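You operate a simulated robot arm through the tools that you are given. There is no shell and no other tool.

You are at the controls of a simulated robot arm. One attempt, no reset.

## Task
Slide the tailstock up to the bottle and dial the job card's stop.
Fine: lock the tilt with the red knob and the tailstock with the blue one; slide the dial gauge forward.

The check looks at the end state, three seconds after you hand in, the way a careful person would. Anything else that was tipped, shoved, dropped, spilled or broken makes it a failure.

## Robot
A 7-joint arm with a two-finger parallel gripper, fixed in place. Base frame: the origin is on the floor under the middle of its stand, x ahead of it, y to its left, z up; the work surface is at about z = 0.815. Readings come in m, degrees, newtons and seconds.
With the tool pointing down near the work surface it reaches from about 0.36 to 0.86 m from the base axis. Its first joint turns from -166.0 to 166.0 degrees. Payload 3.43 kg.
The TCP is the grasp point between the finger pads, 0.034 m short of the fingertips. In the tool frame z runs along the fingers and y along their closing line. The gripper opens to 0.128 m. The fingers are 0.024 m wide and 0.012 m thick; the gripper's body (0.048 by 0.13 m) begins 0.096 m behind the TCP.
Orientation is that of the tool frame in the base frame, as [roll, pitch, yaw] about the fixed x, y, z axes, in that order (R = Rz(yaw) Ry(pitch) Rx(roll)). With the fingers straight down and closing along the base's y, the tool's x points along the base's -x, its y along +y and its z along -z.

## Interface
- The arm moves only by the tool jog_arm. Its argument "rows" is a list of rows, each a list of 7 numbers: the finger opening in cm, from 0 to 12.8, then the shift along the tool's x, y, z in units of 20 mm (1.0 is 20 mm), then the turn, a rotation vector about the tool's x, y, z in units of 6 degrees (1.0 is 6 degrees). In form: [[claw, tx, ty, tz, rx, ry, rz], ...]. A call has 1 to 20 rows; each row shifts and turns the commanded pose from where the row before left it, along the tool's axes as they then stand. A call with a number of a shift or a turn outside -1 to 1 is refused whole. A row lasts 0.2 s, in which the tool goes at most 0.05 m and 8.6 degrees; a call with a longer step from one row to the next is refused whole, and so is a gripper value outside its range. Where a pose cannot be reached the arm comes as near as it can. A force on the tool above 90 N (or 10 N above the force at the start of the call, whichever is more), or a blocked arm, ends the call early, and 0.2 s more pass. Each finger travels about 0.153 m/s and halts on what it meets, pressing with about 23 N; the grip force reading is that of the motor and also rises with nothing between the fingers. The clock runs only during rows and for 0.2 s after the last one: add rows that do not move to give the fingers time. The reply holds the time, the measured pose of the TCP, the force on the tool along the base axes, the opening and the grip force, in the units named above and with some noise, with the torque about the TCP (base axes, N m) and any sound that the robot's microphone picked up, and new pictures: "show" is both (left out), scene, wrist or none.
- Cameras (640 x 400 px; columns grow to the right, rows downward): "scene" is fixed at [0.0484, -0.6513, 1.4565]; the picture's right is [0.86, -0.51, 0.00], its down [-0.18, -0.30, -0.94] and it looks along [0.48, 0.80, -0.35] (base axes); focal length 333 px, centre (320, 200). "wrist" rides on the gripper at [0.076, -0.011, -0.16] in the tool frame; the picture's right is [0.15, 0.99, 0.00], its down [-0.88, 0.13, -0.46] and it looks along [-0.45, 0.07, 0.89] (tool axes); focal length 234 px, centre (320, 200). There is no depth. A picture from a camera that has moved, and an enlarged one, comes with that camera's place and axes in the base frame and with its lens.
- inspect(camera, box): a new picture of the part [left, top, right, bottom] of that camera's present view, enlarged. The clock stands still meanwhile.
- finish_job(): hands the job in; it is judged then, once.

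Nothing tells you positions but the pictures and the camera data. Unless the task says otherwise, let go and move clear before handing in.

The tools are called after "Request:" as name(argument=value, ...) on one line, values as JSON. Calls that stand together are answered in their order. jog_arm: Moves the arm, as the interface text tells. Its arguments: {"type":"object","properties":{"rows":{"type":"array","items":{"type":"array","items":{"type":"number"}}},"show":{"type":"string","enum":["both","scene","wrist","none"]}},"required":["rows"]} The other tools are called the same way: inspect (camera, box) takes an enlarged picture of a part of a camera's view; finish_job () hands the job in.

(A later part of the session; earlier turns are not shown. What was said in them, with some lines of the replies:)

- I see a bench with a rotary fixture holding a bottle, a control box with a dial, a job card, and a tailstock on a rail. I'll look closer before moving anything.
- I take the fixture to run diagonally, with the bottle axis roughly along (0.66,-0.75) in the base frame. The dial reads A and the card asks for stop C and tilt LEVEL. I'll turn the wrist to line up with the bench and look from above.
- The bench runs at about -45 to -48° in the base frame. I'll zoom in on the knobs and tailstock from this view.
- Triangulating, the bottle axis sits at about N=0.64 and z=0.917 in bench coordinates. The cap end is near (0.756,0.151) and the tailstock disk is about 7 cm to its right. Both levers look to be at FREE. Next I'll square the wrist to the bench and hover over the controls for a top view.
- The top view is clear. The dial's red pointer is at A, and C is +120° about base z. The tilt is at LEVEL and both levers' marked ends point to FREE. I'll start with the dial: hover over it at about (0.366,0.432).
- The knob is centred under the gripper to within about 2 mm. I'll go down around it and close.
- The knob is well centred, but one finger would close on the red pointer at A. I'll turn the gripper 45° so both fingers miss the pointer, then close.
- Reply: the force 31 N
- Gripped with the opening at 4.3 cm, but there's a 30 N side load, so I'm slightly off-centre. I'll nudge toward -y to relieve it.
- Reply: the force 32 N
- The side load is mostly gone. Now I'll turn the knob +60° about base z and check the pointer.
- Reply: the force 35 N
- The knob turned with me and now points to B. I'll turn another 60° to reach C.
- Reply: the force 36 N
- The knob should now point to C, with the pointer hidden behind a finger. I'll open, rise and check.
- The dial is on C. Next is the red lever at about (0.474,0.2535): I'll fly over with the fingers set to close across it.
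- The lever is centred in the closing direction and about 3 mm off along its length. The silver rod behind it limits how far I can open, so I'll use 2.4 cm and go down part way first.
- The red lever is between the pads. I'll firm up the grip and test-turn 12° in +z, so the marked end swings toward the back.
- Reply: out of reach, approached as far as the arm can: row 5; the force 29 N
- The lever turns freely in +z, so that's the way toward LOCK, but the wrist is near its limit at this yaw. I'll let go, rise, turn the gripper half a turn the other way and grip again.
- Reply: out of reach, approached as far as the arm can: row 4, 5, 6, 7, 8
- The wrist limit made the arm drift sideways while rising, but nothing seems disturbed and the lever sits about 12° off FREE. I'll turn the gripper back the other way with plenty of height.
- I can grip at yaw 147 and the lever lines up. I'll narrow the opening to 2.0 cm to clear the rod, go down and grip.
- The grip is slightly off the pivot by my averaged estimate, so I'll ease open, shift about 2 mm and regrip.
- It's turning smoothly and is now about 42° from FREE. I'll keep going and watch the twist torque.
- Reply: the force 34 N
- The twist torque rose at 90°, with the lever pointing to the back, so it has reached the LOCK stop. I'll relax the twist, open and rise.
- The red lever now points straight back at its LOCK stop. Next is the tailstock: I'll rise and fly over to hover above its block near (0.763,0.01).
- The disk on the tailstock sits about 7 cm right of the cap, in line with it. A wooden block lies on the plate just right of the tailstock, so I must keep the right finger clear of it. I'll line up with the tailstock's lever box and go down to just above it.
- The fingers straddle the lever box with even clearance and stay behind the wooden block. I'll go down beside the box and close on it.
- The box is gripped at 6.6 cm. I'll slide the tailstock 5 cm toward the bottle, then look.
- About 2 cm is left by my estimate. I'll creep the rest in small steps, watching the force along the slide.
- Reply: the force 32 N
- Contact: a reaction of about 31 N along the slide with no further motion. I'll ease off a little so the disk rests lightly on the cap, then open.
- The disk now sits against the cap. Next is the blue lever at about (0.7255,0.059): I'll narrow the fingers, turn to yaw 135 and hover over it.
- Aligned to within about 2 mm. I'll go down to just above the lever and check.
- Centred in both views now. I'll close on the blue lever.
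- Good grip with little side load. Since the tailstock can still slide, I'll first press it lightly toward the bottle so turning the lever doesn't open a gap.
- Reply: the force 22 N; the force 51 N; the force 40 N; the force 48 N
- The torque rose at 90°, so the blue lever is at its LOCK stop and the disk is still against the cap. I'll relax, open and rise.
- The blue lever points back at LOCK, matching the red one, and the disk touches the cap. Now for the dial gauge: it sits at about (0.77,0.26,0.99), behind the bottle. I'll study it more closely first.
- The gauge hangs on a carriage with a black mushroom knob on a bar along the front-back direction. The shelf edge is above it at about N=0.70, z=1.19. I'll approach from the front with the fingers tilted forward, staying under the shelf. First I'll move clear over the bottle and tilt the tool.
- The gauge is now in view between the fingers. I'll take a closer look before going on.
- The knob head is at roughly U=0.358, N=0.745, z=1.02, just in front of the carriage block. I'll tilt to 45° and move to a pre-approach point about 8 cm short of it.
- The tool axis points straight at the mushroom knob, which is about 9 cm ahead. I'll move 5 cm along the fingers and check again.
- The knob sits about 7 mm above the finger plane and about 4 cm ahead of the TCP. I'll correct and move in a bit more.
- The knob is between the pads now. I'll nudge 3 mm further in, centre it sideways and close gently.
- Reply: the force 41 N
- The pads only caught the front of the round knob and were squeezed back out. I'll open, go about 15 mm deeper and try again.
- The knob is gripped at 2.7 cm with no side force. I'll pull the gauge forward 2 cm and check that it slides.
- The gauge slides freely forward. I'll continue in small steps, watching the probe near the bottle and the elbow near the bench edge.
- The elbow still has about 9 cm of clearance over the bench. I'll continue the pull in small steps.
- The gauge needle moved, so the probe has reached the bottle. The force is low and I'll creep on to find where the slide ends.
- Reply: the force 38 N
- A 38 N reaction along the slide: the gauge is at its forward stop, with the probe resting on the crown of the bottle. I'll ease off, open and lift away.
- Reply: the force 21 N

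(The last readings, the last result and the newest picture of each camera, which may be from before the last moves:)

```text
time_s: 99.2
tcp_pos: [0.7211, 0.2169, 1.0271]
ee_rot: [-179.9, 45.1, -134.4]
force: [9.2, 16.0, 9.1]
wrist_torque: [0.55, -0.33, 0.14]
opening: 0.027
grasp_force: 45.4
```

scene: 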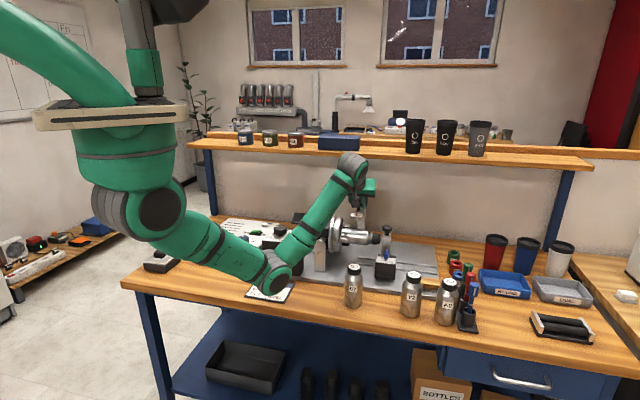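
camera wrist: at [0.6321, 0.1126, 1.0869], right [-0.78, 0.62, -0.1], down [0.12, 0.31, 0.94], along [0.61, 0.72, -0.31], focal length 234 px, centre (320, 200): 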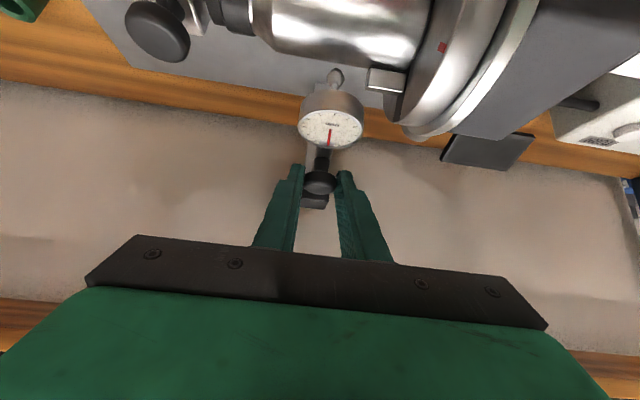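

Request:
jog_arm(rows=[[3.2, 0, 0, 0, 0, 0, 0], [4.6, 0, 0, 0, 0, 0, 0], [4.6, 0, 0, 0, 0, 0, 0], [4.6, -0.2, 0, -0.3, 0, 0, 0], [4.6, -0.3, 0, -0.4, 0, 0, 0], [4.6, -0.3, 0, -0.5, 0, 0, 0], [4.6, -0.3, 0, -0.5, 0, 0, 0], [4.6, -0.3, 0, -0.5, 0, 0, 0], [4.6, -0.3, 0, -0.5, 0, 0, 0]])

Request:
inspect(camera="scene", box=[320, 170, 400, 250])

Request:
inspect(camera="wrist", box=[200, 20, 460, 220])

```text
time_s: 101.2
tcp_pos: [0.7084, 0.2079, 1.0898]
ee_rot: [180.0, 44.9, -134.3]
force: [0.3, -0.7, 0.1]
wrist_torque: [0.01, -0.02, 0.01]
opening: 0.0463
grasp_force: 0.0
camera wrist: at [0.6006, 0.0821, 1.149], right [-0.78, 0.62, -0.1], down [0.12, 0.31, 0.94], along [0.61, 0.72, -0.31], focal length 234 px, centre (320, 200)
```

scene: 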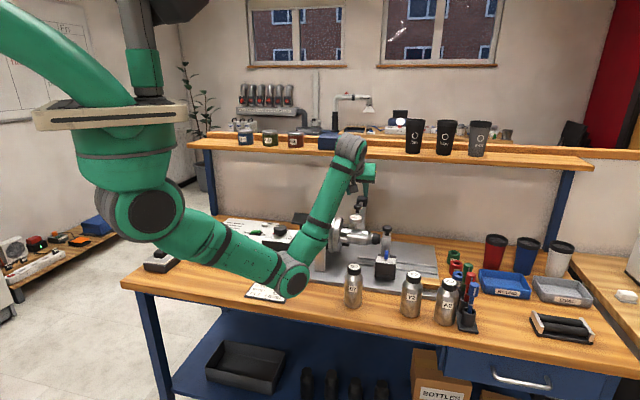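
wrist: 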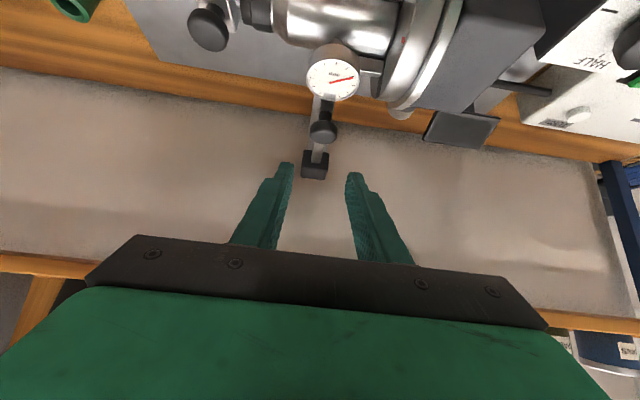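

```text
5.00 times, centred on (360, 210) of scene
camera zoom: at [0.0484, -0.6513, 1.4565], right [0.86, -0.51, 0.0], down [-0.18, -0.3, -0.94], along [0.48, 0.8, -0.35], focal length 1667 px, centre (120, 150)
```

zoom: 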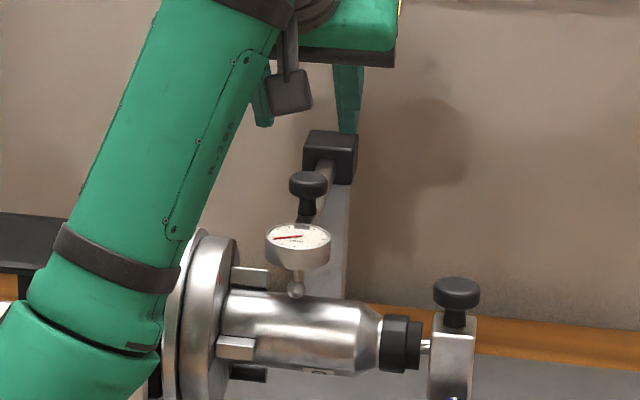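

```text
2.00 times, centred on (330, 120) of wrist
camera zoom: at [0.6006, 0.0821, 1.149], right [-0.78, 0.62, -0.1], down [0.12, 0.31, 0.94], along [0.61, 0.72, -0.31], focal length 468 px, centre (300, 360)
```

zoom: 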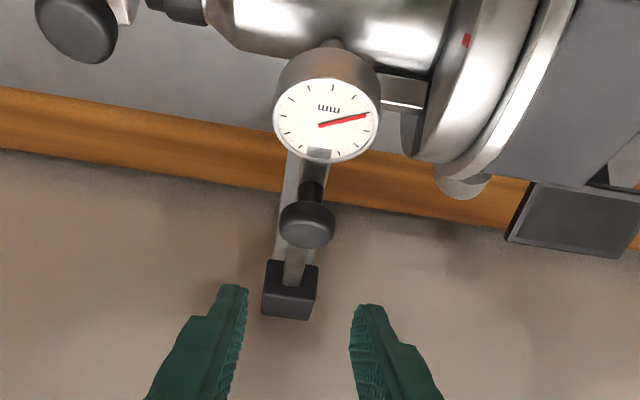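

The gauge sits forward with its probe on the bottle. Now I'll retreat back along the fingers, then return the tool upright well clear of the shelf.

Request:
jog_arm(rows=[[4.6, 0.1, 0, -0.9, 0, 0, 0], [4.6, 0.1, 0, -0.9, 0, 0, 0], [4.6, 0.1, 0, -0.9, 0, 0, 0], [4.6, 0.1, 0, -0.9, 0, 0, 0], [4.6, 0.1, 0, -0.9, 0, 0, 0], [4.6, 0, 0, 0, 0, 1, 0], [4.6, 0, 0, 0, 0, 1, 0], [4.6, 0, 0, 0, 0, 1, 0], [4.6, 0, 0, 0, 0, 1, 0], [4.6, 0, 0, 0, 0, 1, 0], [4.6, 0, 0, 0, 0, 1, 0], [4.6, 0, 0, 0, 0, 1, 0], [4.6, 0, 0, 0, 0, 0.5, 0], [4.6, 0, 0, 0, 0, 0, 0]])

```text
time_s: 104.2
tcp_pos: [0.6594, 0.1569, 1.1451]
ee_rot: [179.9, -0.1, -134.4]
force: [-0.6, 0.7, 0.5]
wrist_torque: [-0.01, 0.0, -0.04]
opening: 0.0459
grasp_force: 0.1
camera wrist: at [0.6159, 0.0962, 1.3053], right [-0.81, 0.59, 0.0], down [0.52, 0.72, 0.45], along [0.27, 0.37, -0.89], focal length 234 px, centre (320, 200)
```

scene: 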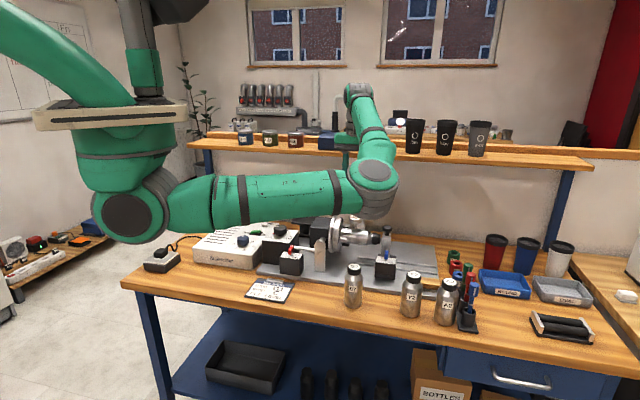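
wrist: 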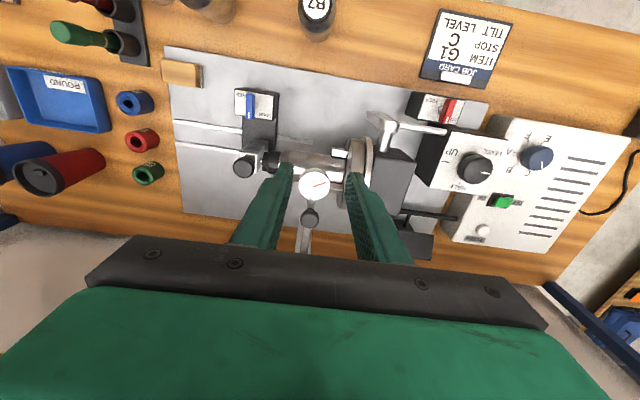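

The arm is upright and clear. I'll check every setting from here before backing away.

Request:
inspect(camera="wrist", box=[400, 80, 580, 240])

Request:
inspect(camera="wrist", box=[160, 40, 400, 240])

Request:
inspect(camera="scene", box=[180, 100, 500, 320])

Request:
inspect(camera="scene", box=[330, 205, 440, 285])

```text
2.50 times, centred on (490, 160) of wrist
camera zoom: at [0.6159, 0.0962, 1.3053], right [-0.81, 0.59, 0.0], down [0.52, 0.72, 0.45], along [0.27, 0.37, -0.89], focal length 585 px, centre (-105, 300)
```

zoom: 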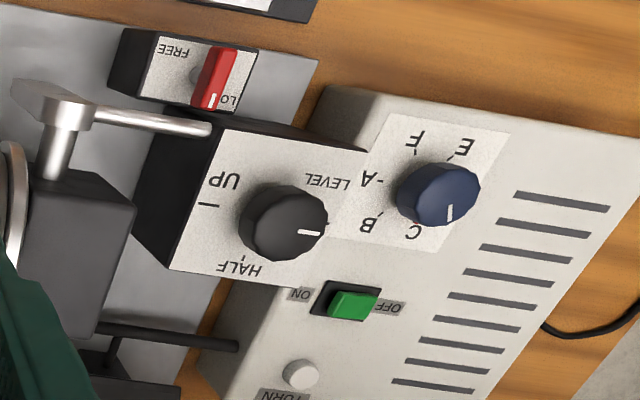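

```text
2.00 times, centred on (280, 140) of wrist
camera zoom: at [0.6159, 0.0962, 1.3053], right [-0.81, 0.59, 0.0], down [0.52, 0.72, 0.45], along [0.27, 0.37, -0.89], focal length 468 px, centre (400, 320)
```

zoom: 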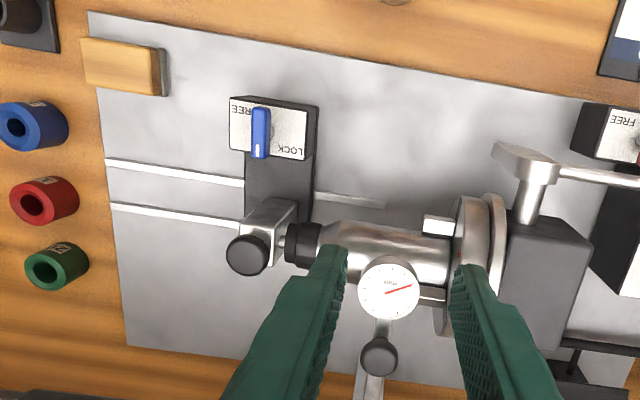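

```text
1.82 times, centred on (340, 210) of scene
camera zoom: at [0.0484, -0.6513, 1.4565], right [0.86, -0.51, 0.0], down [-0.18, -0.3, -0.94], along [0.48, 0.8, -0.35], focal length 606 px, centre (284, 182)
```

zoom: 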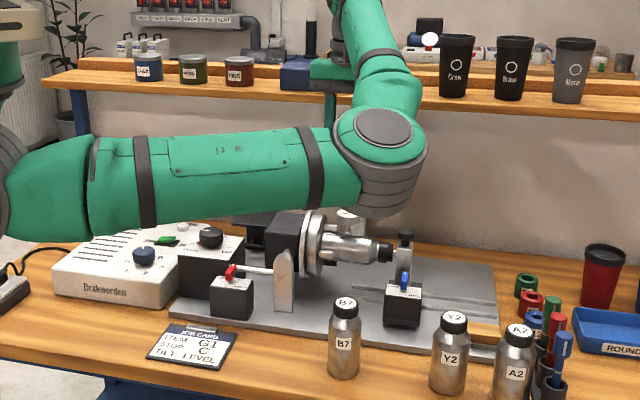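

```text
5.00 times, centred on (385, 245) of scene
camera zoom: at [0.0484, -0.6513, 1.4565], right [0.86, -0.51, 0.0], down [-0.18, -0.3, -0.94], along [0.48, 0.8, -0.35], focal length 1667 px, centre (-5, -25)
```

zoom: 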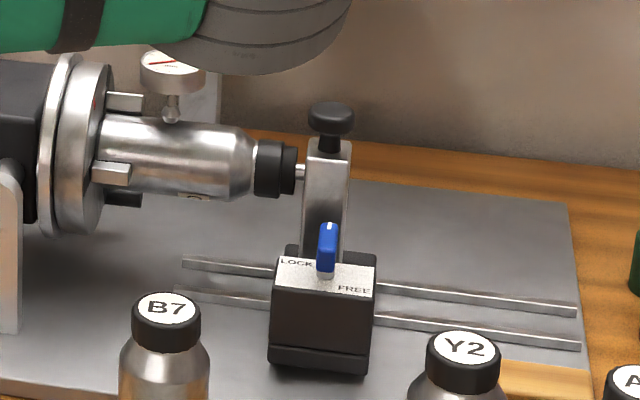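

All settings look right: dial on C, tilt at LEVEL with red locked, tailstock on the cap with blue locked, and the gauge forward on the bottle. I'll back the arm away from the fixture.

Request:
jog_arm(rows=[[4.6, 0.3, 0, -0.6, 0, 0, 0], [4.6, 0.6, 0.2, -0.6, 0, 0, 0], [4.6, 0.6, 0.3, -0.5, 0, 0, 0], [4.6, 0.6, 0.3, 0, 0, 0, 0], [4.6, 0.6, 0.3, 0, 0, 0, 0], [4.6, 0.6, 0.3, 0, 0, 0, 0], [4.6, 0.6, 0.3, 0, 0, 0, 0], [4.6, 0.6, 0.3, 0, 0, 0, 0], [4.6, 0.6, 0.3, 0, 0, 0, 0], [4.6, 0, 0, 0, 0, 0, 0]])

Request:
inspect(camera="scene", box=[230, 190, 450, 320])

```text
time_s: 106.4
tcp_pos: [0.5564, 0.1158, 1.1788]
ee_rot: [179.9, -0.1, -134.5]
force: [0.1, -0.3, -0.3]
wrist_torque: [0.01, -0.02, -0.01]
opening: 0.046
grasp_force: 0.1
camera wrist: at [0.5112, 0.055, 1.3399], right [-0.81, 0.59, 0.0], down [0.52, 0.72, 0.45], along [0.27, 0.37, -0.89], focal length 234 px, centre (320, 200)
```

scene: 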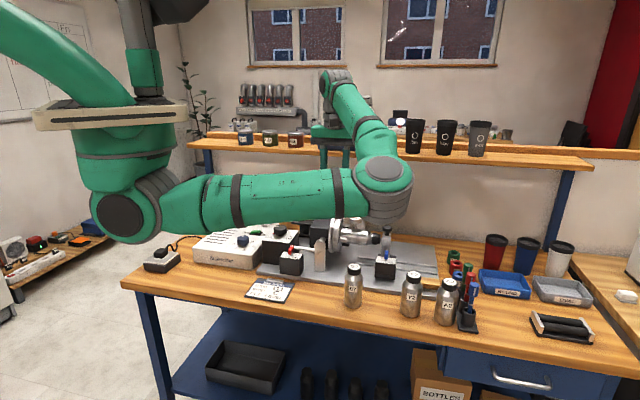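
wrist: 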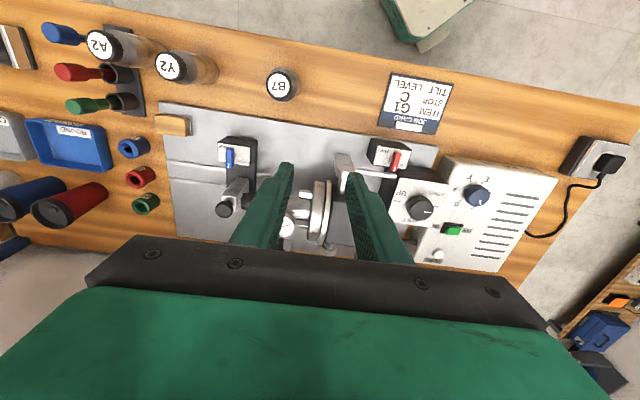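

```text
2.91 times, centred on (340, 255) of scene
camera zoom: at [0.0484, -0.6513, 1.4565], right [0.86, -0.51, 0.0], down [-0.18, -0.3, -0.94], along [0.48, 0.8, -0.35], focal length 970 px, centre (262, 40)
```

zoom: 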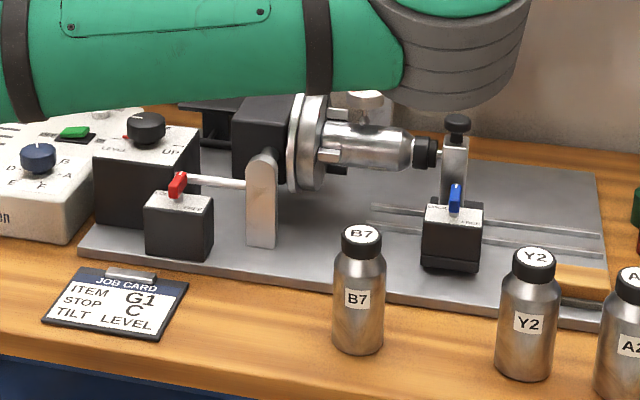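

Request:
inspect(camera="wrist", box=[440, 160, 520, 220])

Request:
inspect(camera="wrist", box=[200, 120, 360, 250])

```text
6.67 times, centred on (480, 190) of wrist
camera zoom: at [0.5112, 0.055, 1.3399], right [-0.81, 0.59, 0.0], down [0.52, 0.72, 0.45], along [0.27, 0.37, -0.89], focal length 1561 px, centre (-747, 267)
```

zoom: 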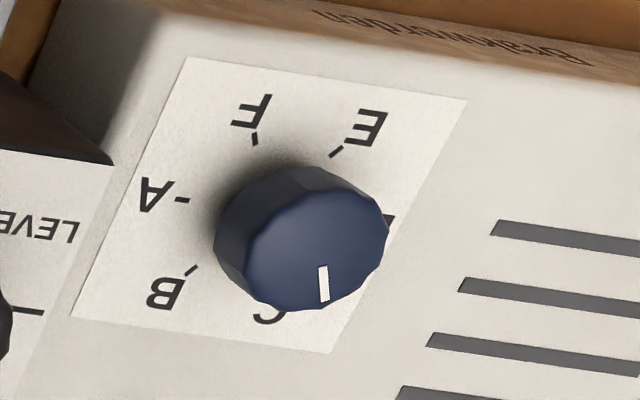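

```text
3.08 times, centred on (280, 185) of wrist
camera zoom: at [0.5112, 0.055, 1.3399], right [-0.81, 0.59, 0.0], down [0.52, 0.72, 0.45], along [0.27, 0.37, -0.89], focal length 720 px, centre (443, 246)
```

zoom: 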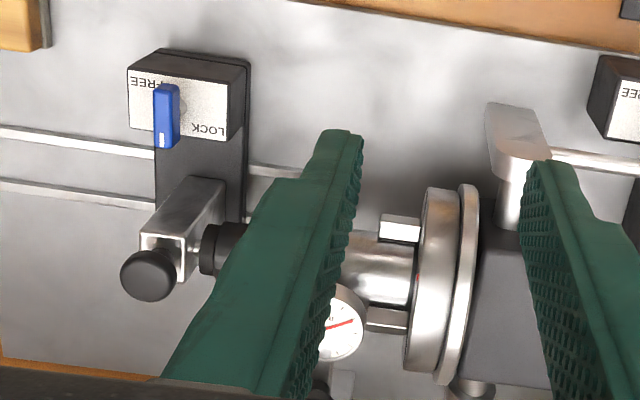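

The dial points to C, the tailstock rests on the cap and is locked, the tilt is locked at LEVEL, and the gauge is forward on the bottle. The arm is clear and nothing else looks disturbed, so I'm handing in.

Request:
finish_job()

```text
The job is handed in.
```

I slid the tailstock up to the bottle, set the dial to the job card's stop (C), and handed the job in. I don't have the check's result.

- **Tailstock:** its disk rests against the bottle cap, and the blue lever is turned to its LOCK stop.
- **Dial:** the red pointer is on C. The chuck and bottle also appear to have turned when I set the dial: the G1 label moved by about 120°.
- **Tilt:** it was already at LEVEL as the card asks. I left it there and turned the red lever to its LOCK stop.
- **Dial gauge:** I pulled it forward to the end of its slide. The probe rests on top of the bottle and the needle has moved.

I read the "Fine:" line as things to do, so I did all three. During one lift a wrist limit made the arm drift a few centimetres sideways near the red lever. I saw no contact or disturbance there. In the last pictures the arm was clear and everything else on the bench looked untouched.
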